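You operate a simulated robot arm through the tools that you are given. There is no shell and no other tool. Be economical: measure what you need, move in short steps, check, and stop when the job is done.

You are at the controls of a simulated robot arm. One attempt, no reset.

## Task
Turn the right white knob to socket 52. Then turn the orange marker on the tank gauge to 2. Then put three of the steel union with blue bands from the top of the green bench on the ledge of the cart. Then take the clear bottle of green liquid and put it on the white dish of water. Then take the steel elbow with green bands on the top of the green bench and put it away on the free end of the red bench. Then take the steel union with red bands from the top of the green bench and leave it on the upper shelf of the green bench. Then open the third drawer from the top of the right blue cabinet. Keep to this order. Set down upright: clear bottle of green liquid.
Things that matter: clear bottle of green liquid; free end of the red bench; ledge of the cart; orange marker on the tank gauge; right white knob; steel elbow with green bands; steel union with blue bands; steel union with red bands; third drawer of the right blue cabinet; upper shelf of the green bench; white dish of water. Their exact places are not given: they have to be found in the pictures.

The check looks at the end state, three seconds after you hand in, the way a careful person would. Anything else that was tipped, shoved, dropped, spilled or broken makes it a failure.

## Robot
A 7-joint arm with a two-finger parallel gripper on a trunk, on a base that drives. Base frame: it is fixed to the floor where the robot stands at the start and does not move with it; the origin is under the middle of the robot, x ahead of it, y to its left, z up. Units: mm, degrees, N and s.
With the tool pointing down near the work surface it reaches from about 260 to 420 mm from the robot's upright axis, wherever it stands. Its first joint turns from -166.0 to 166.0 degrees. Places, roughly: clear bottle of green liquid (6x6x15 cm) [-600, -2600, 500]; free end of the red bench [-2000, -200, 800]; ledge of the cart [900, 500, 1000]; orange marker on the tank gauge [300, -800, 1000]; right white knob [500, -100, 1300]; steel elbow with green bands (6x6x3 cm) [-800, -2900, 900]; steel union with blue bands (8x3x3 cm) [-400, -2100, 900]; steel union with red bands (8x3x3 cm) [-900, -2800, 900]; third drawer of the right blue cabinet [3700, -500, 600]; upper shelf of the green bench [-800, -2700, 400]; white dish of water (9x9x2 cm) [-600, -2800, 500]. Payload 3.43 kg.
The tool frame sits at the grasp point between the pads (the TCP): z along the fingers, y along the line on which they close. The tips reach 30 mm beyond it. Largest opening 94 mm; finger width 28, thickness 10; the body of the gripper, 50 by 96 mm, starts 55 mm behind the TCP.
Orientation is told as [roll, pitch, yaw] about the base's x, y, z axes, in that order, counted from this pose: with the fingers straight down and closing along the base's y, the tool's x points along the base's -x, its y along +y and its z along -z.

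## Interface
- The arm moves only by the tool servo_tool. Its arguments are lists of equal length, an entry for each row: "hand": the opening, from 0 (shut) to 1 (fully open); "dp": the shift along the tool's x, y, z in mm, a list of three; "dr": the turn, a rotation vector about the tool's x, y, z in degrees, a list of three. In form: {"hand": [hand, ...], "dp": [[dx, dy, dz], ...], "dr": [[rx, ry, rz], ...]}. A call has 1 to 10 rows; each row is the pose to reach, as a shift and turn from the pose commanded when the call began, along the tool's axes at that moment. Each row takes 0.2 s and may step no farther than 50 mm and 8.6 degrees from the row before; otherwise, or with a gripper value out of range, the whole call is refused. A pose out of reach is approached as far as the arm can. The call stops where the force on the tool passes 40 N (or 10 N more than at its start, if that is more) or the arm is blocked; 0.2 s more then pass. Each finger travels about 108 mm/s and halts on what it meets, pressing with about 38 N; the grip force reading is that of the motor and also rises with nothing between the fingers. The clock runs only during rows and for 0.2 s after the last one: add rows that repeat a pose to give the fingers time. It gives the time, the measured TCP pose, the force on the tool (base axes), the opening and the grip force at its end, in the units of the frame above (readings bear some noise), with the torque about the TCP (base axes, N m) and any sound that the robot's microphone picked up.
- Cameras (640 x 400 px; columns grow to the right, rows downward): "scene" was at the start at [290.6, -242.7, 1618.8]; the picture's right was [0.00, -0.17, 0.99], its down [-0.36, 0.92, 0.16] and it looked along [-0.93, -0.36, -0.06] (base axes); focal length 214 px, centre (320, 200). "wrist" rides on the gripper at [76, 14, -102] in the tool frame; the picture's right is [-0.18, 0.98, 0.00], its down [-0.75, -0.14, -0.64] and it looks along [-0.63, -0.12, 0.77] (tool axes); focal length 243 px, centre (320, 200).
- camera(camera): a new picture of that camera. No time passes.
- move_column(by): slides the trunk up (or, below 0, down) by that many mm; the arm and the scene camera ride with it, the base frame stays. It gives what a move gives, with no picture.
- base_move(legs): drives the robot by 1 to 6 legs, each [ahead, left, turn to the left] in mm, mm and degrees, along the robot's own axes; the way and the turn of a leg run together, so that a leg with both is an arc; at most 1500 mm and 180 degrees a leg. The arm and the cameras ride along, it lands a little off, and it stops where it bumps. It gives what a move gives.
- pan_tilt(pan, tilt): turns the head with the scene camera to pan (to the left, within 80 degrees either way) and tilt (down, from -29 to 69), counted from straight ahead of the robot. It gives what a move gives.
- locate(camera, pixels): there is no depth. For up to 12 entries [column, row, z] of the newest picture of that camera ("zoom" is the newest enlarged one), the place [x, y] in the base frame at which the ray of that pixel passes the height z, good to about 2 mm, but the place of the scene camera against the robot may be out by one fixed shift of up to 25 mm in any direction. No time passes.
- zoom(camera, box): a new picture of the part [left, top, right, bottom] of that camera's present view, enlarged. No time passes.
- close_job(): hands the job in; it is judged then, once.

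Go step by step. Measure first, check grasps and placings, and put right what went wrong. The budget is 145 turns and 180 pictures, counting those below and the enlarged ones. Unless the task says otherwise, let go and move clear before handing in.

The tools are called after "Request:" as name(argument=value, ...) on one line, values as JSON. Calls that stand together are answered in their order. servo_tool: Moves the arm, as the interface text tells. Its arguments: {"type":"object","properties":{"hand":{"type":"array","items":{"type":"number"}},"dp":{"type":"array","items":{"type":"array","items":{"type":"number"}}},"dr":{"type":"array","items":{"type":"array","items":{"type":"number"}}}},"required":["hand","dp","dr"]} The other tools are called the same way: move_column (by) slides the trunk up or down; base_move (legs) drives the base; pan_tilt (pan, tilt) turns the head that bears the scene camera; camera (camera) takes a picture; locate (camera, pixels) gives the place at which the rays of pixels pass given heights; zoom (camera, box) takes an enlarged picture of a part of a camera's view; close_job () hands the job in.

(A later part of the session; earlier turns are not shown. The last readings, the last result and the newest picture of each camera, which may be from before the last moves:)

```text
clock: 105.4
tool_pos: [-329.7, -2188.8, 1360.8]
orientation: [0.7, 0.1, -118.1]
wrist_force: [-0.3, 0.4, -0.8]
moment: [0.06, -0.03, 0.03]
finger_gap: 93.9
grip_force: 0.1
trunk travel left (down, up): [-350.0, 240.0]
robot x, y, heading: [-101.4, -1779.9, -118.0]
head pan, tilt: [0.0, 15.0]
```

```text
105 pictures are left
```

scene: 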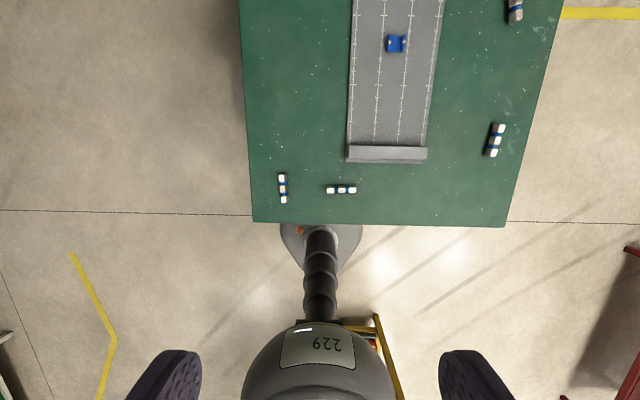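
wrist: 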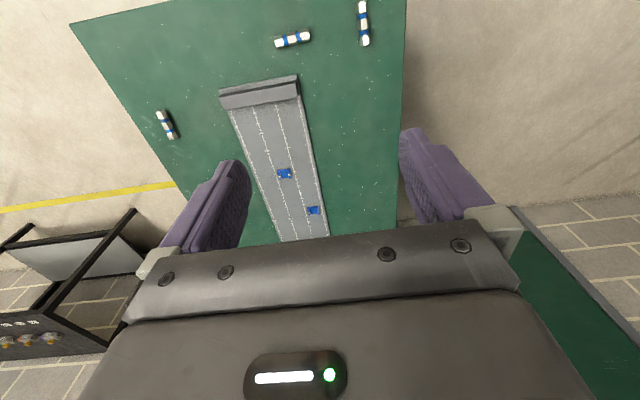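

Request:
locate(camera="wrist", pixels=[[293, 40, 900], [293, 40, 880], [364, 22, 900], [364, 22, 880], [165, 124, 900], [276, 43, 900], [310, 36, 900], [362, 2, 900], [366, 44, 900], [404, 10, 885]])

Request:
locate(camera="scene", pixels=[[341, 189, 900], [341, 189, 880], [283, 188, 900], [283, 188, 880], [495, 140, 900], [515, 10, 900], [252, 221, 885], [505, 226, 885]])

```text
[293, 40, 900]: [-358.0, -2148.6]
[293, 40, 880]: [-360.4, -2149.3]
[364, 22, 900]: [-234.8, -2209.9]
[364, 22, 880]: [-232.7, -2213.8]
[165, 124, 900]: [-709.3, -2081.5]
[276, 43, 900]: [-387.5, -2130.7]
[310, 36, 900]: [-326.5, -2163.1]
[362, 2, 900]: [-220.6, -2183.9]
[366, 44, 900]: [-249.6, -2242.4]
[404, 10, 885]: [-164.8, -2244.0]
```

```text
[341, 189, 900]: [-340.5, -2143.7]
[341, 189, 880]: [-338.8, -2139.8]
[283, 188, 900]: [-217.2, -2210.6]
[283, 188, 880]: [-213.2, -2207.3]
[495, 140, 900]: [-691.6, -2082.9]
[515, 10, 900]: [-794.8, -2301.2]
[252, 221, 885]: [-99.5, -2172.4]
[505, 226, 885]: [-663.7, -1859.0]
```

U1 at (−235,−2210), axis along the bench – suits the present hand yaw. Step base 70 mm ahead, place the hand above U1, lower the column.

Request:
base_move(legs=[[70, 0, 0]])

Request:
servo_tool(hand=[0.7, 0.7, 0.7], dp=[[32, 31, 0], [64, 62, 0], [96, 93, 0]], dr=[[0, 0, 0], [0, 0, 0], [0, 0, 0]])

Request:
move_column(by=-330)

Request:
camera(camera="wrist")

```text
clock: 106.4
tool_pos: [-361.3, -2252.3, 1361.0]
orientation: [0.8, 0.2, -118.0]
wrist_force: [-0.5, 0.2, -0.4]
moment: [0.03, 0.0, 0.0]
finger_gap: 93.8
grip_force: 0.0
trunk travel left (down, up): [-350.0, 240.0]
robot x, y, heading: [-133.3, -1838.3, -118.1]
head pan, tilt: [0.0, 15.0]
```

```text
clock: 107.2
tool_pos: [-232.0, -2209.0, 1363.9]
orientation: [0.9, 0.0, -118.0]
wrist_force: [0.7, -0.6, -0.3]
moment: [-0.01, 0.04, 0.02]
finger_gap: 65.9
grip_force: 0.0
trunk travel left (down, up): [-350.0, 240.0]
robot x, y, heading: [-131.7, -1839.9, -118.0]
head pan, tilt: [0.0, 15.0]
```

```text
clock: 110.5
tool_pos: [-232.6, -2209.3, 1032.0]
orientation: [0.7, 0.1, -118.0]
wrist_force: [-0.4, -0.4, -0.1]
moment: [0.03, -0.02, 0.01]
finger_gap: 65.9
grip_force: 0.1
trunk travel left (down, up): [-20.0, 570.0]
robot x, y, heading: [-132.6, -1839.8, -118.2]
head pan, tilt: [0.0, 15.0]
```

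```text
104 pictures are left
```

wrist: 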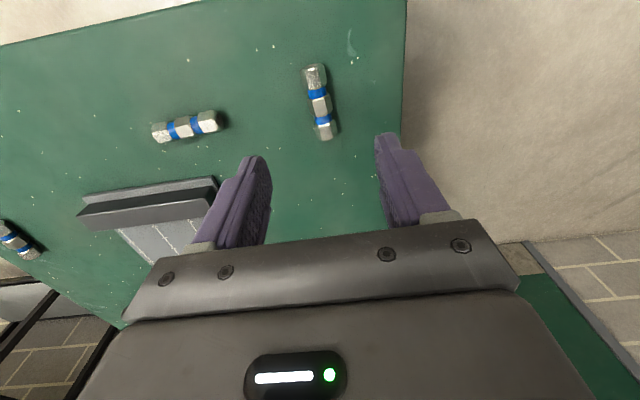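

Request:
locate(camera="wrist", pixels=[[321, 103, 905], [321, 103, 890], [321, 103, 875], [314, 70, 890], [327, 135, 890], [186, 127, 890], [186, 127, 900], [156, 134, 890], [214, 121, 890]])

```text
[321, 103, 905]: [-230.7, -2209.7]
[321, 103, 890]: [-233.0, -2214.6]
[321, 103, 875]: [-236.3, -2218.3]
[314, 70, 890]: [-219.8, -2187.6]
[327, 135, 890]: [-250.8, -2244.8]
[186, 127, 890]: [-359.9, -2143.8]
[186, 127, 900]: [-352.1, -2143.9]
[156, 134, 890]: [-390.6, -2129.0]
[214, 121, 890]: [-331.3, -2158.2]
```

U1 confirmed at ≈(−233,−2213). Descend in steps watching force.

Request:
servo_tool(hand=[0.7, 0.7, 0.7, 0.7, 0.7, 0.7, 0.7], dp=[[-4, 0, 40], [-4, 0, 80], [-4, 0, 110], [-4, 0, 120], [-4, 0, 128], [-4, 0, 132], [-4, 0, 132]], dr=[[0, 0, 0], [0, 0, 0], [0, 0, 0], [0, 0, 0], [0, 0, 0], [0, 0, 0], [0, 0, 0]])

Request:
camera(camera="wrist")

```text
clock: 111.7
tool_pos: [-234.7, -2213.1, 910.7]
orientation: [1.0, -0.4, -118.1]
wrist_force: [4.0, 10.0, 26.1]
moment: [1.07, 0.6, -0.38]
finger_gap: 66.1
grip_force: 0.3
trunk travel left (down, up): [-20.0, 570.0]
robot x, y, heading: [-134.6, -1837.0, -117.9]
head pan, tilt: [0.0, 15.0]
stopped in row 6: the force on the tool passed its limit at 52 N (the readings are from after the stop); the commanded pose is now the measured one
```

```text
103 pictures are left
```

wrist: 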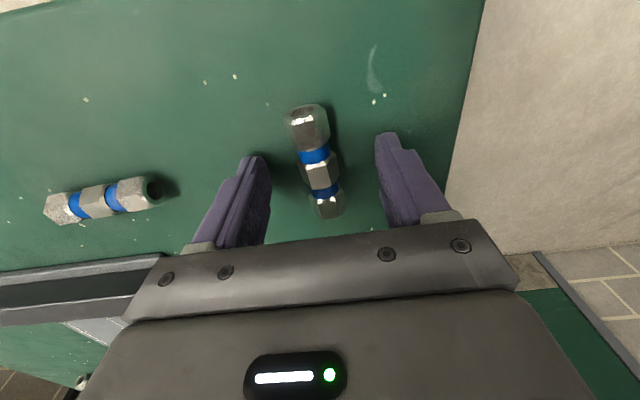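

Table contact: top at z≈881. Raise 4 mm and close.

Request:
servo_tool(hand=[0.7, 0.0, 0.0, 0.0, 0.0], dp=[[0, 0, -5], [0, 0, -5], [0, 0, -5], [0, 0, -5], [0, 0, -5]], dr=[[0, 0, 0], [0, 0, 0], [0, 0, 0], [0, 0, 0], [0, 0, 0]])

Request:
servo_tool(hand=[0, 0, 0, 0], dp=[[0, 0, -30], [0, 0, -60], [0, 0, -100], [0, 0, -120]], dr=[[0, 0, 0], [0, 0, 0], [0, 0, 0], [0, 0, 0]])

Request:
camera(camera="wrist")

```text
clock: 112.9
tool_pos: [-235.4, -2216.1, 914.1]
orientation: [0.8, -0.3, -118.1]
wrist_force: [-0.2, -1.8, 5.2]
moment: [0.11, -0.08, -0.03]
finger_gap: 18.6
grip_force: 38.1
trunk travel left (down, up): [-20.0, 570.0]
robot x, y, heading: [-131.4, -1839.7, -118.1]
head pan, tilt: [0.0, 15.0]
```

```text
clock: 113.9
tool_pos: [-235.7, -2212.3, 1032.6]
orientation: [0.8, -0.3, -118.0]
wrist_force: [-0.3, -0.2, -1.3]
moment: [-0.01, 0.0, -0.03]
finger_gap: 19.0
grip_force: 37.6
trunk travel left (down, up): [-20.0, 570.0]
robot x, y, heading: [-129.8, -1839.8, -118.3]
head pan, tilt: [0.0, 15.0]
```

```text
102 pictures are left
```

wrist: 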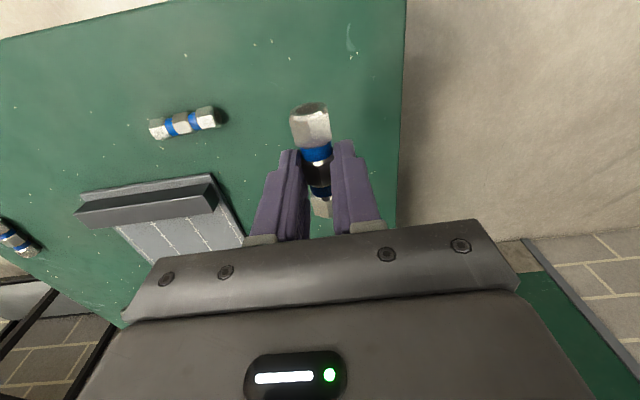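

U1 is held (gap 18.6). Raise and drive back past the stand to the cart's left part.

Request:
move_column(by=250)

Request:
base_move(legs=[[0, -950, 0], [-1300, 0, 0], [-1250, 0, 0], [0, 0, 89]])

Request:
pan_tilt(pan=0, tilt=-28)

Request:
camera(camera="scene")

Request:
camera(camera="wrist")

```text
clock: 116.5
tool_pos: [-234.6, -2212.8, 1282.7]
orientation: [0.8, -0.4, -118.1]
wrist_force: [-0.5, 0.1, -0.5]
moment: [0.04, 0.0, -0.04]
finger_gap: 18.7
grip_force: 38.2
trunk travel left (down, up): [-270.0, 320.0]
robot x, y, heading: [-134.7, -1837.8, -118.2]
head pan, tilt: [0.0, 15.0]
```

```text
clock: 137.3
tool_pos: [615.2, 739.3, 1282.1]
orientation: [0.9, -0.3, -32.4]
wrist_force: [0.6, 0.2, -0.6]
moment: [0.0, -0.01, -0.04]
finger_gap: 19.0
grip_force: 37.9
trunk travel left (down, up): [-270.0, 320.0]
robot x, y, heading: [248.7, 871.1, -32.2]
head pan, tilt: [0.0, 15.0]
```

```text
clock: 138.4
tool_pos: [614.9, 740.1, 1283.0]
orientation: [0.9, -0.3, -32.3]
wrist_force: [0.2, 0.8, -0.6]
moment: [-0.01, 0.01, 0.04]
finger_gap: 19.0
grip_force: 38.2
trunk travel left (down, up): [-270.0, 320.0]
robot x, y, heading: [248.5, 869.1, -32.3]
head pan, tilt: [0.0, -28.0]
```

```text
101 pictures are left
```

scene: 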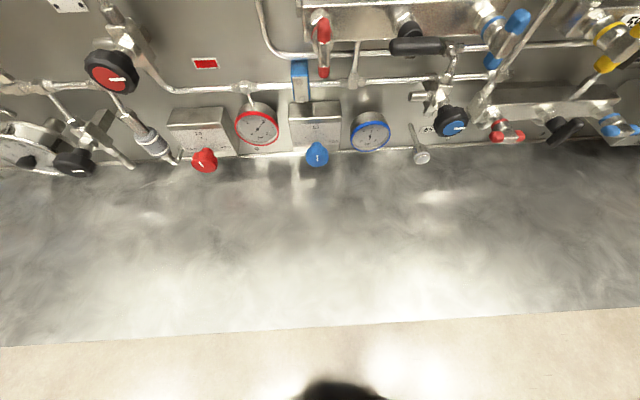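

```text
100 pictures are left
```

wrist: 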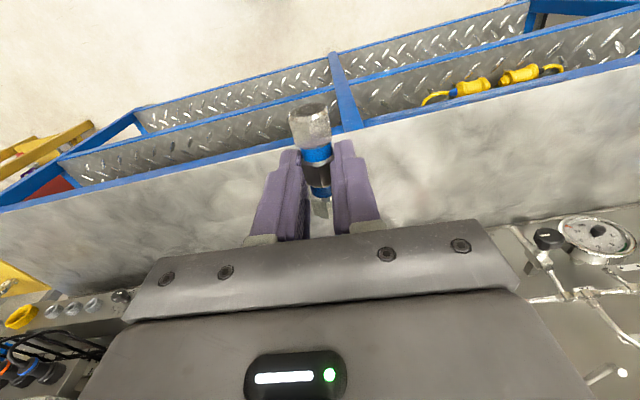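

The deck in front of the valve board is the ledge. Locating its front edge and the board foot.

Request:
locate(camera="scene", pixels=[[320, 327, 1000], [320, 150, 1000], [320, 327, 950], [320, 150, 950], [100, 160, 1000], [550, 148, 1000], [0, 347, 1000], [640, 306, 1000]])

Request:
locate(camera="wrist", pixels=[[230, 150, 1000], [230, 150, 950], [480, 95, 1000], [480, 95, 950], [230, 150, 900]])

```text
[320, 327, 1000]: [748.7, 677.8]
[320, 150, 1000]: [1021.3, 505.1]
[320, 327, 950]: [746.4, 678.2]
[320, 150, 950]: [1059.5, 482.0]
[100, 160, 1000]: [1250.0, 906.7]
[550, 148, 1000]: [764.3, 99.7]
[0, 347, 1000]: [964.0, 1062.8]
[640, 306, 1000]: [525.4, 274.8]
```

```text
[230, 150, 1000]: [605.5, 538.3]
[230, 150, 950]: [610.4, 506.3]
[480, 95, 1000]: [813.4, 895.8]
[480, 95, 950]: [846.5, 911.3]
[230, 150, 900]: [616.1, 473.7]
```

Ledge spans n≈285…640 (toward the board), so I'll place ~150 mm in from its front edge. Fix heading, advance 225 mm, lower.

Request:
base_move(legs=[[0, 0, 3.3], [225, 0, 0]])

Request:
servo_tool(hand=[0, 0], dp=[[-15, 0, 0], [-30, 0, 0]], dr=[[0, 0, 0], [0, 0, 0]])

Request:
move_column(by=-140)

Request:
camera(camera="wrist")

Request:
camera(camera="scene")

```text
clock: 140.6
tool_pos: [819.2, 651.3, 1283.5]
orientation: [0.9, -0.3, -29.1]
wrist_force: [-0.6, 0.2, -0.7]
moment: [0.02, 0.0, 0.01]
finger_gap: 19.1
grip_force: 37.6
trunk travel left (down, up): [-270.0, 320.0]
robot x, y, heading: [455.1, 764.0, -29.3]
head pan, tilt: [0.0, -28.0]
```

```text
clock: 141.0
tool_pos: [821.5, 649.8, 1282.0]
orientation: [0.7, 0.4, -28.8]
wrist_force: [-31.1, 13.6, -5.0]
moment: [-1.1, -2.55, 0.21]
finger_gap: 19.1
grip_force: 38.4
trunk travel left (down, up): [-270.0, 320.0]
robot x, y, heading: [444.0, 763.8, -28.9]
head pan, tilt: [0.0, -28.0]
stopped in row 2: the force on the tool passed its limit at 51 N (the readings are from after the stop); the commanded pose is now the measured one
```

```text
clock: 142.7
tool_pos: [829.5, 646.5, 1142.0]
orientation: [0.8, 0.3, -28.9]
wrist_force: [0.0, -0.2, -0.4]
moment: [0.04, 0.01, 0.01]
finger_gap: 19.0
grip_force: 37.9
trunk travel left (down, up): [-130.0, 460.0]
robot x, y, heading: [448.1, 760.3, -29.1]
head pan, tilt: [0.0, -28.0]
heard: snap
```

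```text
99 pictures are left
```

wrist: 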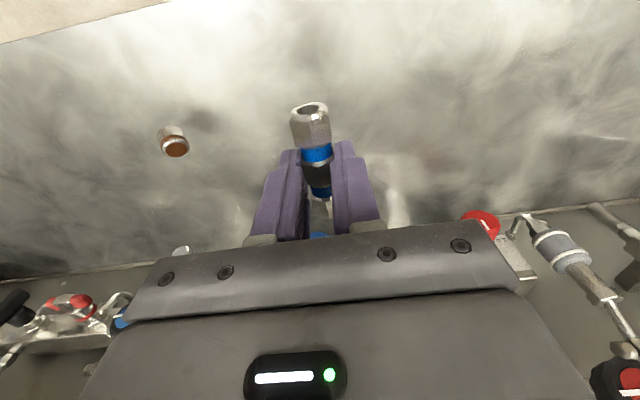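

```text
98 pictures are left
```

scene: 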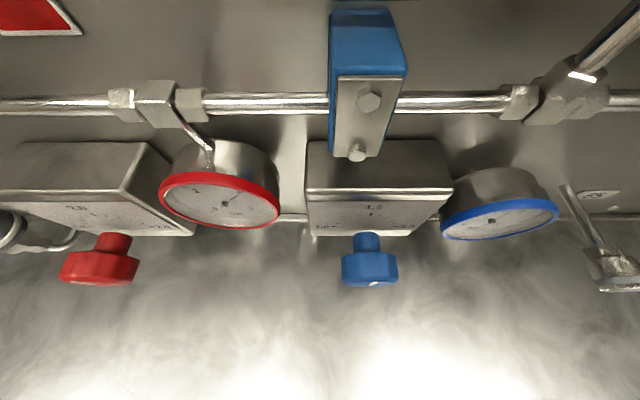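

A "snap" was heard and force peaked – I touched something on the board, and there's an unfamiliar piece at wrist (173,142). Inspecting closely.

Request:
zoom(camera="wrist", box=[120, 100, 248, 180])

Request:
locate(camera="wrist", pixels=[[173, 142, 1000], [173, 142, 950], [60, 20, 1000], [60, 20, 950]])

Request:
pan_tilt(pan=-30, tilt=-15)

Request:
camera(camera="scene")

```text
5.00 times, centred on (184, 140) of wrist
```

zoom: 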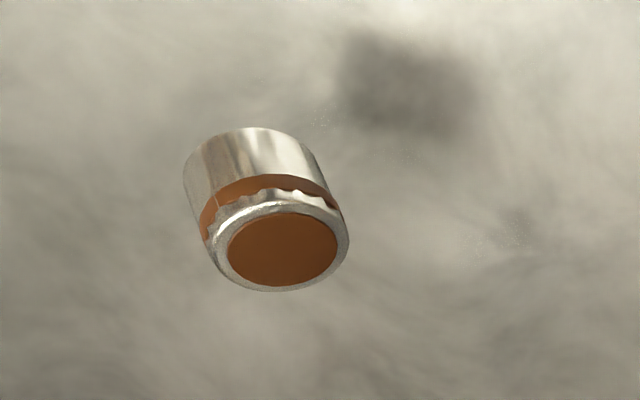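

```text
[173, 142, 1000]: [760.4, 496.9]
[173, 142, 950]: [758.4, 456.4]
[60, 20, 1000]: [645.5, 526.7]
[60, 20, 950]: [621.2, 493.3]
```

```text
clock: 143.7
tool_pos: [837.1, 656.0, 1137.1]
orientation: [0.4, 1.0, -27.8]
wrist_force: [36.0, 39.8, -50.6]
moment: [1.77, 7.33, 7.88]
finger_gap: 19.1
grip_force: 38.1
trunk travel left (down, up): [-130.0, 460.0]
robot x, y, heading: [448.8, 763.7, -29.0]
head pan, tilt: [-30.0, -15.0]
```

```text
96 pictures are left
```

scene: 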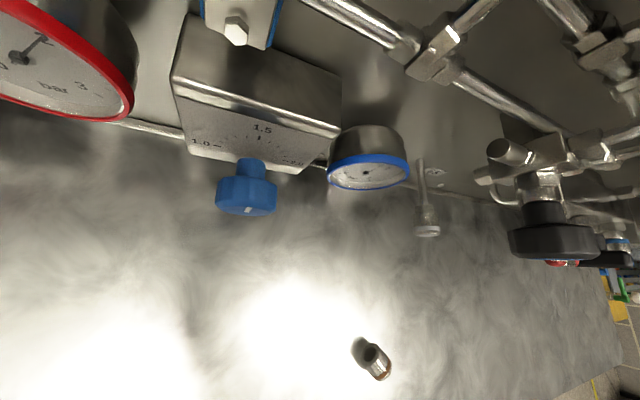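

The head itself is in contact with the board (large force). Back the base away at once, then inspect what was touched.

Request:
base_move(legs=[[-120, 0, 0]])

Request:
pan_tilt(pan=0, tilt=-29)

Request:
camera(camera="scene")

Request:
camera(camera="wrist")

```text
clock: 144.3
tool_pos: [830.6, 660.3, 1137.3]
orientation: [0.7, 1.3, -26.7]
wrist_force: [10.2, 11.4, -15.2]
moment: [0.56, 2.12, 2.21]
finger_gap: 19.0
grip_force: 38.1
trunk travel left (down, up): [-130.0, 460.0]
robot x, y, heading: [444.5, 762.2, -28.8]
head pan, tilt: [-30.0, -15.0]
stopped in leg 1: the robot was blocked; the commanded pose is now the measured one
```

```text
clock: 145.3
tool_pos: [829.6, 656.1, 1139.1]
orientation: [0.8, 1.1, -27.2]
wrist_force: [-0.7, 0.7, -0.8]
moment: [0.02, -0.01, 0.0]
finger_gap: 18.9
grip_force: 37.7
trunk travel left (down, up): [-130.0, 460.0]
robot x, y, heading: [444.5, 765.9, -28.6]
head pan, tilt: [0.0, -28.6]
```

```text
95 pictures are left
```

scene: 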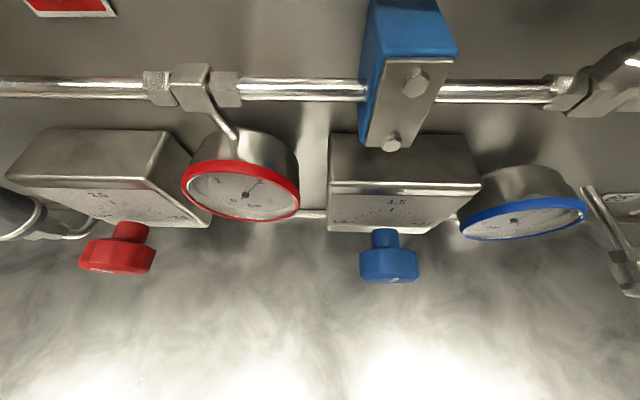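

```text
94 pictures are left
```

wrist: 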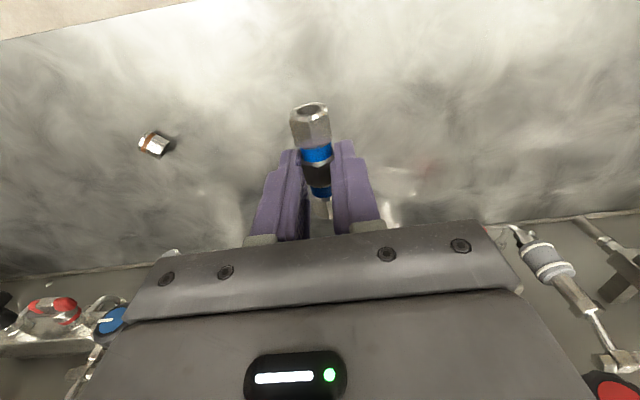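

Contact is released. Backing off to view the board as a whole.

Request:
base_move(legs=[[-230, 0, 0]])

Request:
camera(camera="scene")

Request:
camera(camera="wrist")

```text
clock: 147.0
tool_pos: [627.9, 765.2, 1138.3]
orientation: [0.8, 1.0, -27.3]
wrist_force: [0.1, -0.8, 0.0]
moment: [0.02, -0.03, -0.02]
finger_gap: 18.8
grip_force: 38.3
trunk travel left (down, up): [-130.0, 460.0]
robot x, y, heading: [249.3, 874.9, -28.9]
head pan, tilt: [0.0, -28.6]
```

```text
93 pictures are left
```

scene: 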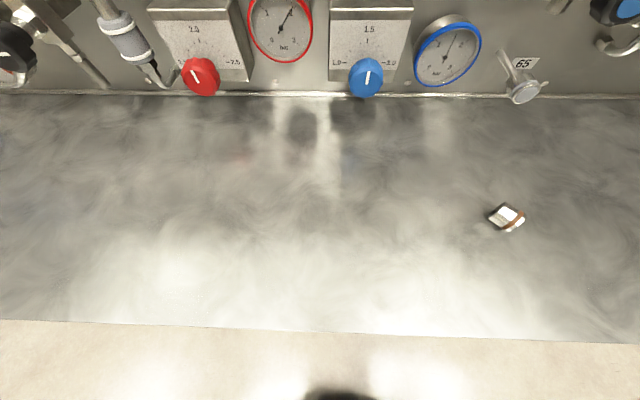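

```text
92 pictures are left
```

wrist: 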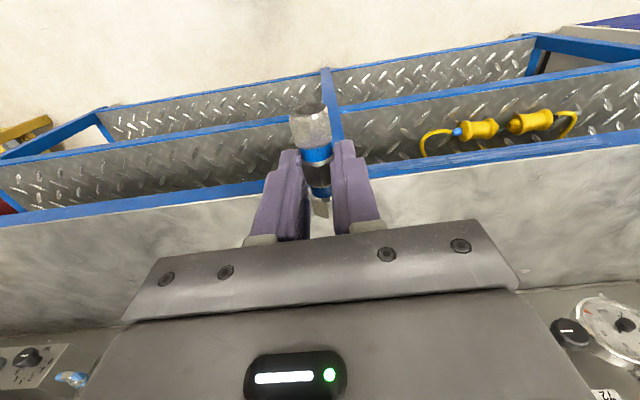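

Request:
zoom(camera="scene", box=[470, 190, 550, 240])

Request:
move_column(by=300)

Request:
camera(camera="scene")

```text
8.00 times, centred on (510, 215) of scene
```

zoom: 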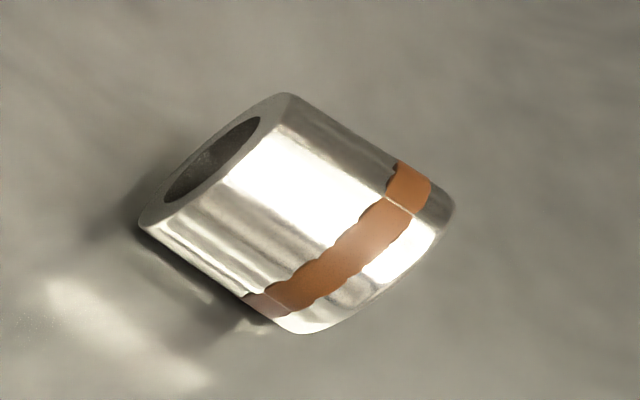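

```text
clock: 150.0
tool_pos: [628.1, 765.4, 1439.1]
orientation: [0.8, 0.9, -27.3]
wrist_force: [0.5, 0.4, -0.7]
moment: [-0.01, 0.03, 0.02]
finger_gap: 19.1
grip_force: 37.9
trunk travel left (down, up): [-430.0, 160.0]
robot x, y, heading: [248.7, 870.9, -29.0]
head pan, tilt: [0.0, -28.6]
```

```text
90 pictures are left
```

scene: 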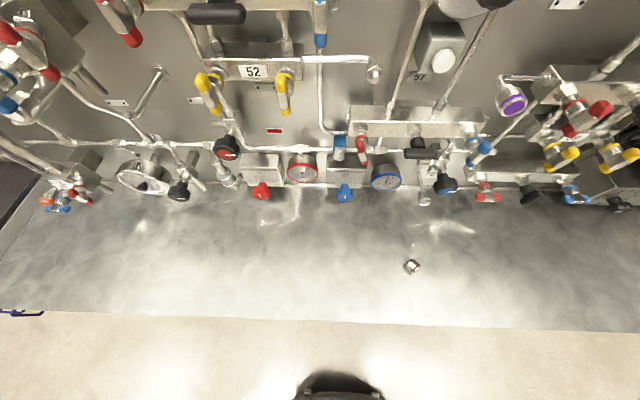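

Request:
zoom(camera="scene", box=[290, 20, 530, 170])

Request:
zoom(camera="scene", box=[340, 50, 420, 100])

```text
2.67 times, centred on (410, 95) of scene
```

zoom: 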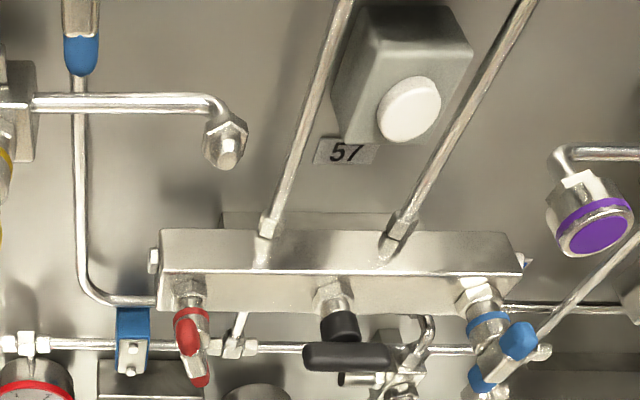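

```text
8.00 times, centred on (380, 75) of scene
```

zoom: 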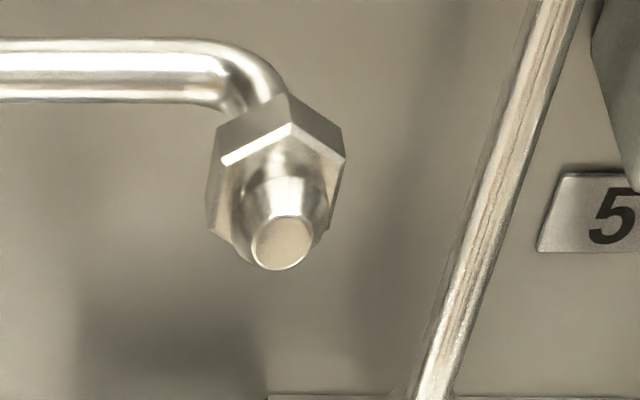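

The brown-faced cap came off the nozzle at scene (372,72) (its purple twin is at (510,100)). I'll set the union down first (closer to the edge, head tilted in), then try to push the cap back on.

Request:
pan_tilt(pan=0, tilt=25)

Request:
base_move(legs=[[184, 0, 0]])

Request:
move_column(by=-270)

Request:
camera(camera="wrist")

Request:
camera(camera="scene")

```text
clock: 151.2
tool_pos: [627.8, 765.6, 1436.6]
orientation: [0.8, 1.1, -27.2]
wrist_force: [0.1, 0.5, -0.4]
moment: [0.01, -0.01, -0.01]
finger_gap: 18.7
grip_force: 38.2
trunk travel left (down, up): [-430.0, 160.0]
robot x, y, heading: [243.3, 870.3, -28.8]
head pan, tilt: [0.0, 25.0]
```

```text
clock: 152.7
tool_pos: [793.4, 675.0, 1438.5]
orientation: [0.8, 1.1, -27.2]
wrist_force: [0.3, -0.3, 0.0]
moment: [0.03, 0.02, -0.01]
finger_gap: 18.8
grip_force: 38.1
trunk travel left (down, up): [-430.0, 160.0]
robot x, y, heading: [409.7, 784.7, -28.7]
head pan, tilt: [0.0, 25.0]
```

```text
clock: 155.5
tool_pos: [791.1, 675.6, 1169.8]
orientation: [0.8, 0.9, -27.2]
wrist_force: [-0.6, 0.3, -0.7]
moment: [0.01, 0.02, 0.01]
finger_gap: 18.7
grip_force: 38.4
trunk travel left (down, up): [-160.0, 430.0]
robot x, y, heading: [406.4, 784.2, -28.9]
head pan, tilt: [0.0, 25.0]
```

```text
87 pictures are left
```

wrist: 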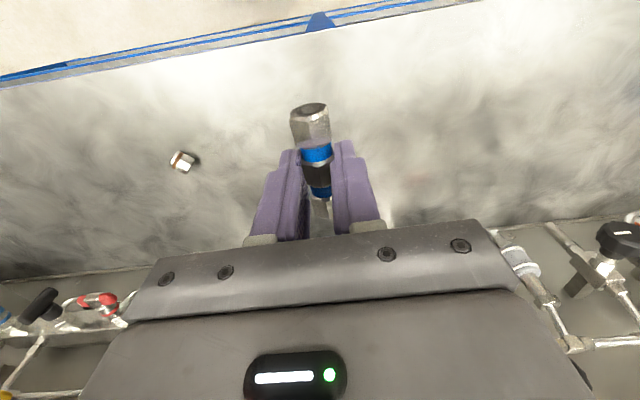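

```text
86 pictures are left
```

scene: 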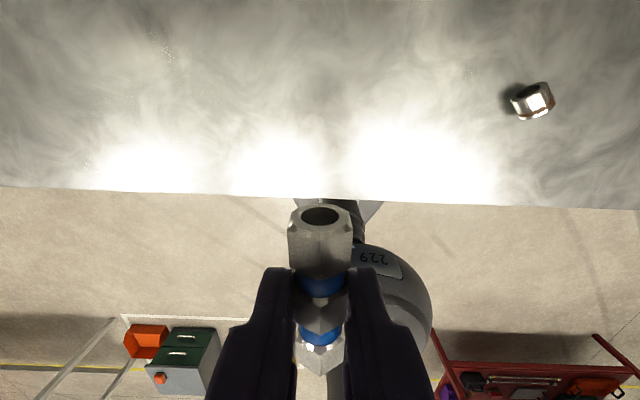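

Request:
locate(camera="wrist", pixels=[[200, 57, 1000], [200, 57, 950], [450, 10, 1000], [450, 10, 950], [183, 162, 1010], [183, 162, 960], [183, 162, 920]])

Request:
locate(camera="scene", pixels=[[200, 191, 1000], [200, 191, 950], [450, 203, 1000], [450, 203, 950], [533, 100, 1010], [533, 100, 960]])

```text
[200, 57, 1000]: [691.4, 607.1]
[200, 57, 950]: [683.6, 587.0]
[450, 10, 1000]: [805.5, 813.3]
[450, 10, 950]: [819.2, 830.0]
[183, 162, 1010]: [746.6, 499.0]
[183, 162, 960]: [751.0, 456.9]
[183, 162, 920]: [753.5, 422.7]
```

```text
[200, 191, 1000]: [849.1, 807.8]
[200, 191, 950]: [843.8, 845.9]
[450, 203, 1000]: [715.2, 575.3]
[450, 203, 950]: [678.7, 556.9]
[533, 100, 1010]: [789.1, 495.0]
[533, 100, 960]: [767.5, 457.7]
```

The deck edge is at n≈318, so TCP n≈367 is too near it. I'll yaw the hand 90° so the head points sideways and the union lies along the ledge, then go deeper.

Request:
servo_tool(hand=[0, 0, 0, 0, 0, 0, 0, 0, 0, 0], dp=[[0, 0, 0], [0, 0, 0], [0, 0, 0], [0, 0, 0], [0, 0, 0], [0, 0, 0], [0, 0, 0], [0, 0, 0], [0, 0, 0], [0, 0, 0]], dr=[[0, 0, -8.5], [0, 0, -17], [0, 0, -25.5], [0, 0, -34], [0, 0, -42.5], [0, 0, -51], [0, 0, -59.5], [0, 0, -68], [0, 0, -76.5], [0, 0, -85]])

Request:
base_move(legs=[[50, 0, 0]])

Request:
camera(camera="wrist")

Request:
camera(camera="scene")

```text
clock: 157.7
tool_pos: [791.2, 676.1, 1168.3]
orientation: [1.1, -0.7, 57.9]
wrist_force: [0.1, 0.4, -0.2]
moment: [0.01, 0.0, 0.0]
finger_gap: 19.0
grip_force: 37.8
trunk travel left (down, up): [-160.0, 430.0]
robot x, y, heading: [409.5, 788.3, -28.4]
head pan, tilt: [0.0, 25.0]
```

```text
clock: 158.6
tool_pos: [835.1, 652.1, 1168.3]
orientation: [1.1, -0.7, 57.8]
wrist_force: [1.0, -0.6, -0.8]
moment: [0.0, 0.03, 0.01]
finger_gap: 19.1
grip_force: 38.4
trunk travel left (down, up): [-160.0, 430.0]
robot x, y, heading: [453.8, 754.8, -28.9]
head pan, tilt: [0.0, 25.0]
```

```text
85 pictures are left
```

wrist: 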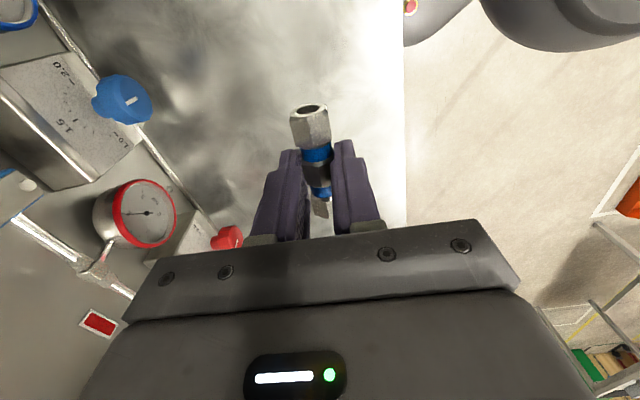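

```text
84 pictures are left
```

scene: 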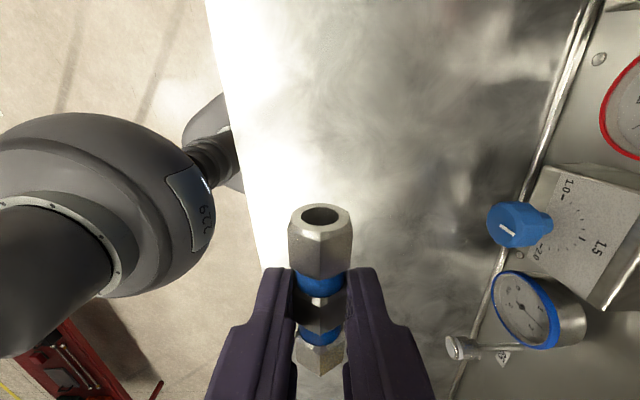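

Clear. Lower with the column and then feel for the deck.

Request:
move_column(by=-130)

Request:
servo_tool(hand=[0, 0, 0, 0, 0, 0, 0, 0, 0, 0], dp=[[0, -10, 10], [0, -10, 18], [0, -10, 26], [0, -10, 33], [0, -10, 40], [0, -10, 47], [0, -10, 54], [0, -10, 61], [0, -10, 68], [0, -10, 75]], dr=[[0, 0, 0], [0, 0, 0], [0, 0, 0], [0, 0, 0], [0, 0, 0], [0, 0, 0], [0, 0, 0], [0, 0, 0], [0, 0, 0], [0, 0, 0]])

```text
clock: 160.2
tool_pos: [835.5, 652.5, 1039.6]
orientation: [1.1, -0.8, 57.6]
wrist_force: [-0.3, 0.4, 0.2]
moment: [0.04, 0.04, 0.0]
finger_gap: 18.7
grip_force: 38.3
trunk travel left (down, up): [-30.0, 560.0]
robot x, y, heading: [453.0, 760.0, -28.9]
head pan, tilt: [0.0, 25.0]
```

```text
clock: 162.1
tool_pos: [845.2, 645.2, 980.7]
orientation: [0.4, -0.9, 57.6]
wrist_force: [-5.6, 1.1, 21.0]
moment: [-0.08, 0.26, -0.04]
finger_gap: 19.0
grip_force: 38.0
trunk travel left (down, up): [-30.0, 560.0]
robot x, y, heading: [448.2, 761.0, -29.1]
head pan, tilt: [0.0, 25.0]
stopped in row 9: the force on the tool passed its limit at 61 N (the readings are from after the stop); the commanded pose is now the measured one
```

Deck at ≈947. Release and lift.

Request:
servo_tool(hand=[0.1, 0.3, 0.5, 0.5, 0.5, 0.5, 0.5], dp=[[0, 0, -1], [0, 0, -1], [0, 0, -1], [0, 0, -20], [0, 0, -60], [0, 0, -100], [0, 0, -140]], dr=[[0, 0, 0], [0, 0, 0], [0, 0, 0], [0, 0, 0], [0, 0, 0], [0, 0, 0], [0, 0, 0]])

Request:
camera(camera="wrist")

Request:
camera(camera="scene")

```text
clock: 163.7
tool_pos: [847.1, 644.2, 1118.6]
orientation: [0.7, -0.9, 57.7]
wrist_force: [-0.3, 0.1, -0.5]
moment: [0.0, 0.01, 0.02]
finger_gap: 47.0
grip_force: 0.0
trunk travel left (down, up): [-30.0, 560.0]
robot x, y, heading: [452.8, 762.2, -28.8]
head pan, tilt: [0.0, 25.0]
```

```text
83 pictures are left
```

wrist: 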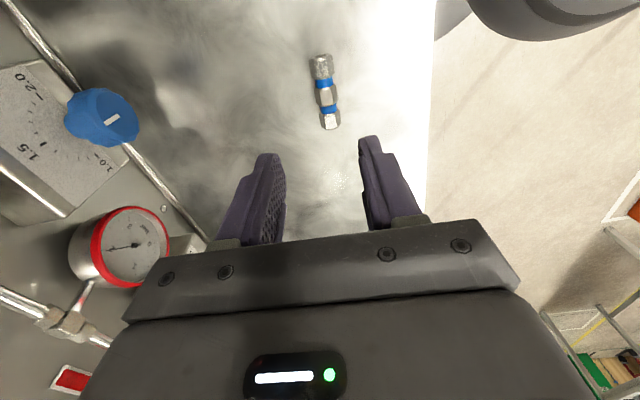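

```text
82 pictures are left
```

scene: 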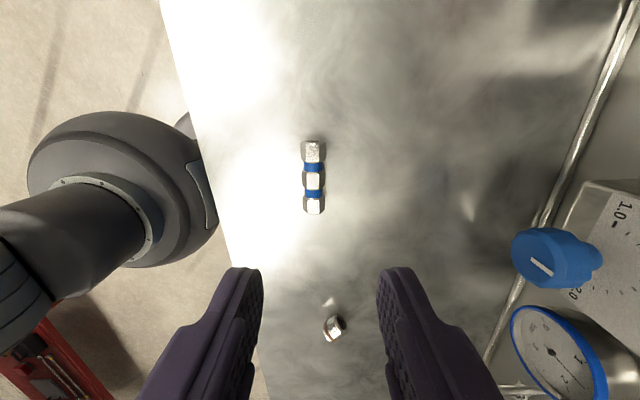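

U1 rests well on the ledge. Checking the fallen cap's lie (scene (334,327)) for re-fitting.

Request:
zoom(camera="scene", box=[302, 300, 366, 350])

Request:
locate(camera="scene", pixels=[[334, 328, 960], [313, 177, 960]])

Request:
locate(camera="wrist", pixels=[[326, 94, 960]])

```text
8.00 times, centred on (334, 325) of scene
```

zoom: 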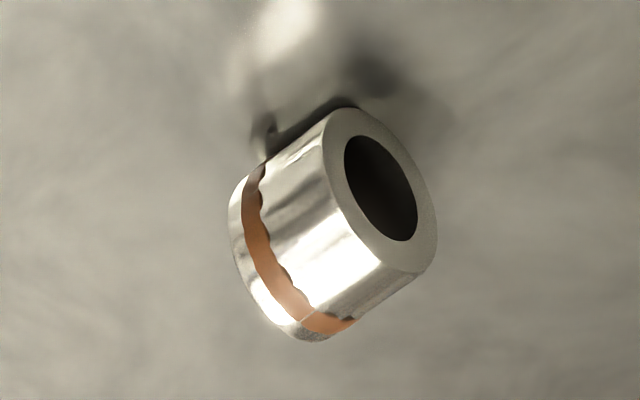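

```text
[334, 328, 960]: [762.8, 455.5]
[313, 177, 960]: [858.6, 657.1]
```

```text
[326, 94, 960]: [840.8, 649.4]
```

Cap lies with its bore facing roughly the board (heading ≈ +9°). I'll yaw the hand to that heading and pitch 45° so the head is above, then localise cap with the wrist camera.

Request:
servo_tool(hand=[0.6, 0.6, 0.6, 0.6, 0.6, 0.6], dp=[[0, 0, -10], [0, 0, -20], [0, 0, -30], [0, 0, -40], [0, 0, -50], [0, 0, -50]], dr=[[0, 0, 8.2], [0, 0, 16.4], [0, 0, 24.6], [0, 0, 32.8], [0, 0, 41], [0, 0, 48.7]])

Request:
servo_tool(hand=[0.6, 0.6, 0.6, 0.6, 0.6, 0.6], dp=[[10, 0, 0], [20, 0, 0], [30, 0, 0], [40, 0, 0], [50, 0, 0], [60, 0, 0]], dr=[[0, -8, 0], [0, -16, 0], [0, -24, 0], [0, -32, 0], [0, -40, 0], [0, -45, 0]])

Request:
base_move(legs=[[0, -150, 0]])

Request:
camera(camera="wrist")

Request:
camera(camera="scene")

```text
clock: 165.1
tool_pos: [847.1, 642.2, 1169.0]
orientation: [1.2, 0.0, 8.8]
wrist_force: [-0.3, -0.4, 0.4]
moment: [0.01, -0.04, -0.01]
finger_gap: 56.1
grip_force: 0.1
trunk travel left (down, up): [-30.0, 560.0]
robot x, y, heading: [449.8, 755.6, -29.0]
head pan, tilt: [0.0, 25.0]
```

```text
clock: 166.5
tool_pos: [787.0, 632.0, 1169.7]
orientation: [1.6, -45.2, 7.9]
wrist_force: [0.6, -0.4, -1.1]
moment: [-0.02, -0.01, 0.0]
finger_gap: 56.3
grip_force: 0.0
trunk travel left (down, up): [-30.0, 560.0]
robot x, y, heading: [455.3, 760.3, -28.8]
head pan, tilt: [0.0, 25.0]
```

```text
clock: 167.8
tool_pos: [713.7, 502.0, 1169.0]
orientation: [1.4, -45.0, 7.8]
wrist_force: [-0.9, 0.1, -1.1]
moment: [0.02, 0.02, 0.01]
finger_gap: 56.3
grip_force: 0.0
trunk travel left (down, up): [-30.0, 560.0]
robot x, y, heading: [379.5, 630.1, -29.0]
head pan, tilt: [0.0, 25.0]
```

```text
80 pictures are left
```

wrist: 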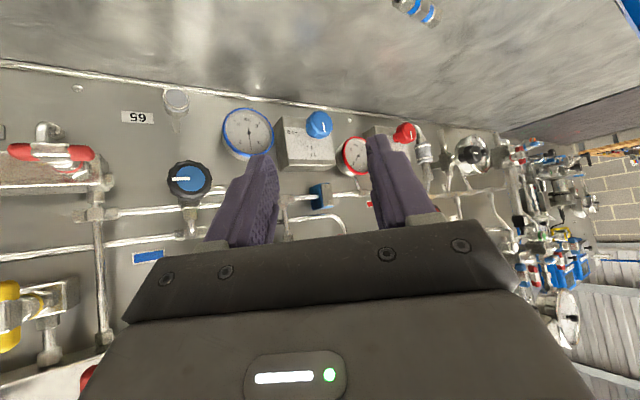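

```text
79 pictures are left
```

scene: 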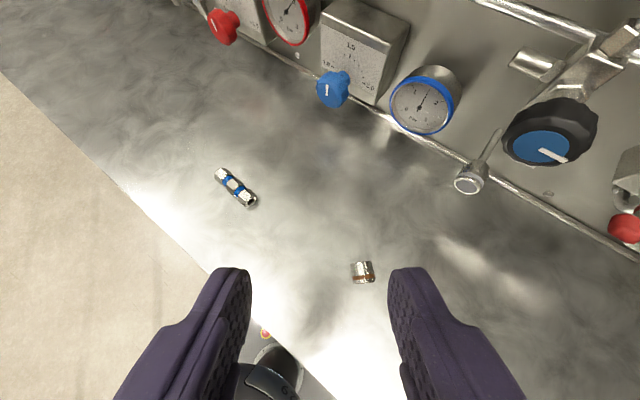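

The cap's bore faces exactly along the hand heading. Locate cap relative to U1.

Request:
locate(camera="scene", pixels=[[362, 272, 962], [236, 187, 958]])

Request:
zoom(camera="scene", box=[330, 247, 394, 297])

Request:
locate(camera="wrist", pixels=[[419, 12, 958]])

```text
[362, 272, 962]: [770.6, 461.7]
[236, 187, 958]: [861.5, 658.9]
```

```text
8.00 times, centred on (362, 272) of scene
```

zoom: 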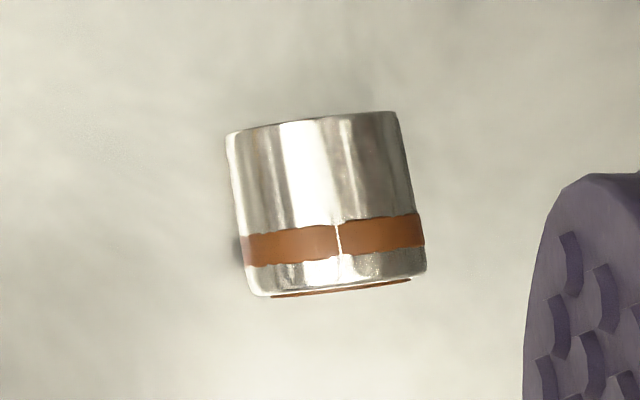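

```text
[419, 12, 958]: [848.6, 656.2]
```

Cap ≈(754,456). Move above it at 45° pitch and check with wrist view before the final descent.

Request:
servo_tool(hand=[0.65, 0.65, 0.65, 0.65], dp=[[19, -13, 26], [38, -26, 53], [57, -39, 80], [76, -51, 106]], dr=[[0, 0, -1.5], [0, 0, -3], [0, 0, -4], [0, 0, -4]])

Request:
camera(camera="wrist")

Request:
camera(camera="scene")

```text
clock: 168.8
tool_pos: [744.9, 456.2, 1038.5]
orientation: [-2.5, -45.0, 13.4]
wrist_force: [-0.2, 0.4, -0.3]
moment: [0.0, -0.04, -0.01]
finger_gap: 61.2
grip_force: 0.0
trunk travel left (down, up): [-30.0, 560.0]
robot x, y, heading: [378.1, 630.1, -29.0]
head pan, tilt: [0.0, 25.0]
```

```text
77 pictures are left
```

wrist: 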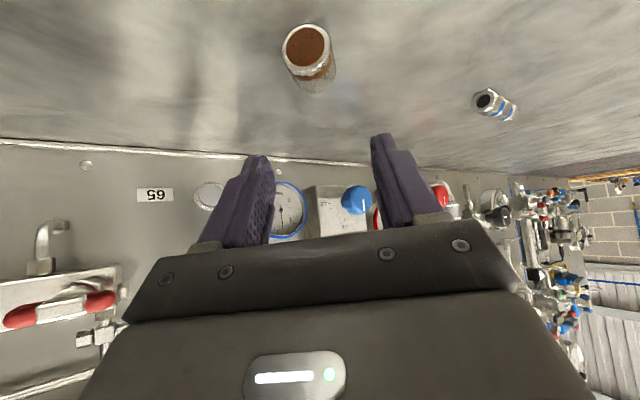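

```text
76 pictures are left
```

scene: 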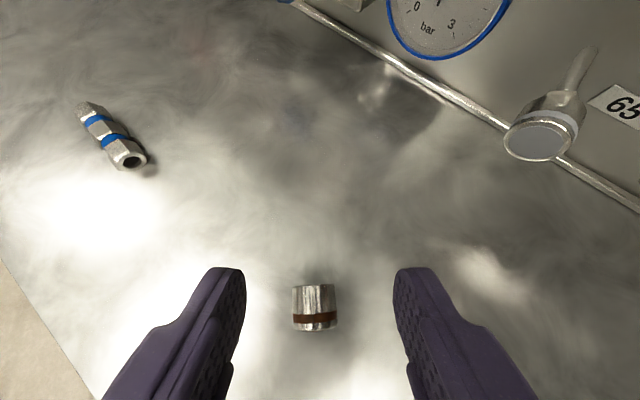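

Request:
locate(camera="wrist", pixels=[[306, 46, 964], [312, 60, 970], [322, 85, 964]])

```text
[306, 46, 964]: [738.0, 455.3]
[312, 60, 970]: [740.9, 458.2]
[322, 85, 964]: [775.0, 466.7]
```

Aligned. Final descent and close.

Request:
servo_tool(hand=[0.65, 0.65, 0.65, 0.0, 0.0, 0.0], dp=[[15, 1, 14], [30, 1, 28], [43, 1, 39], [43, 1, 39], [43, 1, 39], [43, 1, 39]], dr=[[0, 0, 0], [0, 0, 0], [0, 0, 0], [0, 0, 0], [0, 0, 0], [0, 0, 0]])

Request:
servo_tool(hand=[0, 0, 0, 0], dp=[[-25, 0, -25], [-50, 0, -50], [-80, 0, -80], [-110, 0, -110]], dr=[[0, 0, 0], [0, 0, 0], [0, 0, 0], [0, 0, 0]])

Request:
camera(camera="scene")

```text
clock: 170.2
tool_pos: [742.3, 454.7, 982.6]
orientation: [-2.5, -45.1, 13.5]
wrist_force: [-0.5, 0.4, 2.5]
moment: [0.02, -0.04, -0.01]
finger_gap: 25.2
grip_force: 38.0
trunk travel left (down, up): [-30.0, 560.0]
robot x, y, heading: [378.2, 629.9, -28.8]
head pan, tilt: [0.0, 25.0]
```

```text
clock: 171.2
tool_pos: [739.5, 459.9, 1136.8]
orientation: [-2.6, -45.1, 13.5]
wrist_force: [-0.3, -0.5, -0.6]
moment: [0.03, -0.01, -0.02]
finger_gap: 25.5
grip_force: 38.0
trunk travel left (down, up): [-30.0, 560.0]
robot x, y, heading: [382.0, 627.7, -28.7]
head pan, tilt: [0.0, 25.0]
```

```text
75 pictures are left
```

scene: 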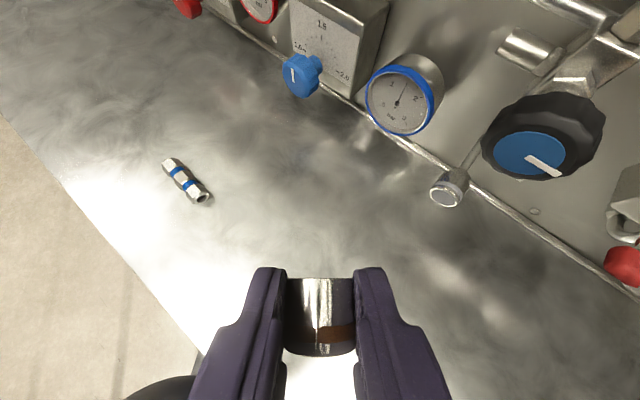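

Cap in hand. Turn hand to face the board, back away, raise to nozzle height and look.

Request:
servo_tool(hand=[0, 0, 0, 0, 0], dp=[[0, 0, 0], [0, 0, 0], [0, 0, 0], [0, 0, 0], [0, 0, 0]], dr=[[5.6, 0, 5.6], [11.3, 0, 11.3], [17, 0, 17], [22.6, 0, 22.6], [28.3, 0, 28.3]])

Request:
base_move(legs=[[-200, 0, 0], [0, 120, 0]])

Request:
move_column(by=230)

Request:
pan_tilt(pan=0, tilt=-10)

Request:
camera(camera="scene")

Request:
camera(camera="wrist")

```text
clock: 172.4
tool_pos: [739.6, 459.6, 1137.0]
orientation: [-1.9, -46.2, -26.9]
wrist_force: [0.5, 0.1, 0.3]
moment: [-0.01, 0.01, -0.02]
finger_gap: 25.9
grip_force: 38.4
trunk travel left (down, up): [-30.0, 560.0]
robot x, y, heading: [377.6, 627.1, -29.2]
head pan, tilt: [0.0, 25.0]
```

```text
clock: 174.9
tool_pos: [625.4, 667.7, 1137.2]
orientation: [-1.9, -46.2, -26.8]
wrist_force: [0.5, -1.2, -1.0]
moment: [0.02, -0.01, -0.01]
finger_gap: 25.4
grip_force: 37.7
trunk travel left (down, up): [-30.0, 560.0]
robot x, y, heading: [262.1, 838.9, -28.8]
head pan, tilt: [0.0, 25.0]
```

```text
clock: 177.3
tool_pos: [626.5, 667.8, 1367.2]
orientation: [-1.9, -46.1, -26.8]
wrist_force: [0.3, 0.0, -0.5]
moment: [-0.01, 0.0, -0.01]
finger_gap: 25.7
grip_force: 37.9
trunk travel left (down, up): [-260.0, 330.0]
robot x, y, heading: [262.7, 835.4, -28.7]
head pan, tilt: [0.0, 25.0]
```

```text
clock: 178.3
tool_pos: [625.2, 668.2, 1368.2]
orientation: [-2.0, -46.2, -26.9]
wrist_force: [-0.3, 0.0, 0.0]
moment: [0.04, -0.01, 0.0]
finger_gap: 25.7
grip_force: 38.2
trunk travel left (down, up): [-260.0, 330.0]
robot x, y, heading: [263.7, 837.2, -28.7]
head pan, tilt: [0.0, -10.0]
```

```text
74 pictures are left
```

scene: 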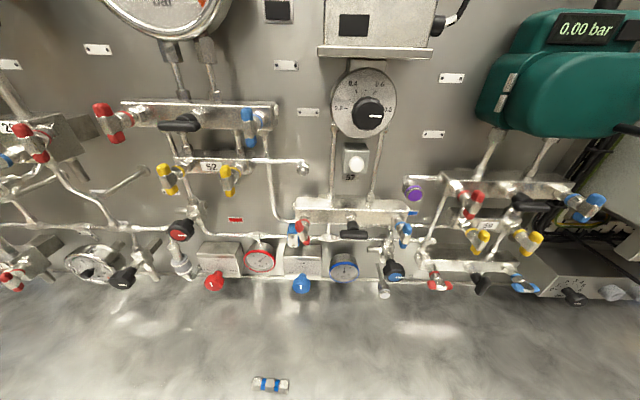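

```text
73 pictures are left
```

wrist: 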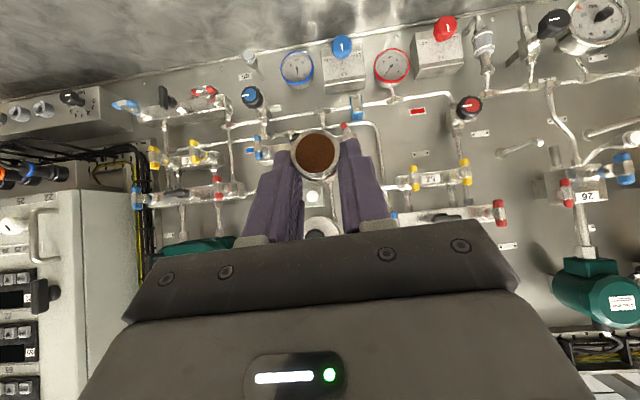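

Request:
zoom(camera="scene", box=[270, 140, 350, 190])

Request:
zoom(camera="scene", box=[390, 165, 454, 215])

Request:
locate(camera="scene", pixels=[[303, 169, 1300], [303, 169, 1250], [303, 169, 1200], [303, 169, 1350], [271, 385, 960], [345, 255, 1000], [345, 255, 1050]])

```text
8.00 times, centred on (310, 165) of scene
```

zoom: 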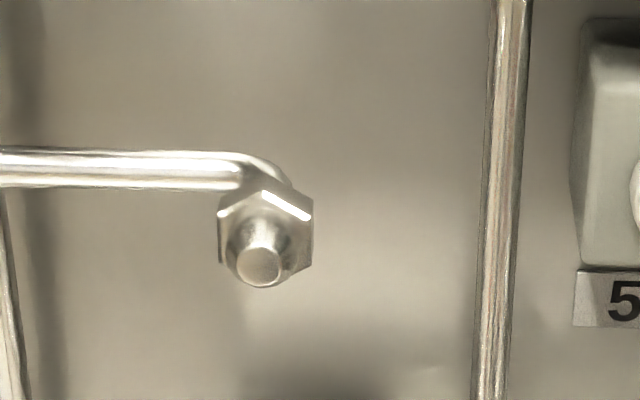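

```text
8.00 times, centred on (422, 190) of scene
```

zoom: 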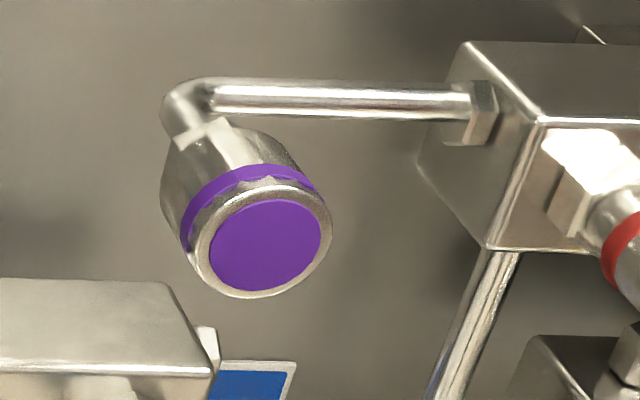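

```text
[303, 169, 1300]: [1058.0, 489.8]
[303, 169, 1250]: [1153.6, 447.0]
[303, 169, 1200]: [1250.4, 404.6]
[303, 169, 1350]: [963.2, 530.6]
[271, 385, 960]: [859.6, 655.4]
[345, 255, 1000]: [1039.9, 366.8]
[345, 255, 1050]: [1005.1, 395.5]
```

Nozzle with a tapered plug found. Second view for triangulation: lower column 120 mm.

Request:
move_column(by=-150)

Request:
zoom(camera="scene", box=[240, 20, 400, 120])

```text
clock: 180.1
tool_pos: [625.8, 669.5, 1217.4]
orientation: [-1.9, -46.2, -26.7]
wrist_force: [-0.5, 0.4, -1.0]
moment: [-0.02, 0.02, 0.01]
finger_gap: 25.7
grip_force: 38.3
trunk travel left (down, up): [-110.0, 480.0]
robot x, y, heading: [266.6, 839.4, -28.8]
head pan, tilt: [0.0, -10.0]
```

```text
4.00 times, centred on (320, 70) of scene
```

zoom: 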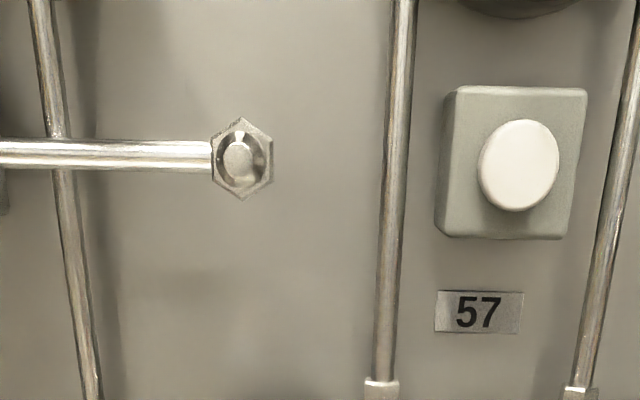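

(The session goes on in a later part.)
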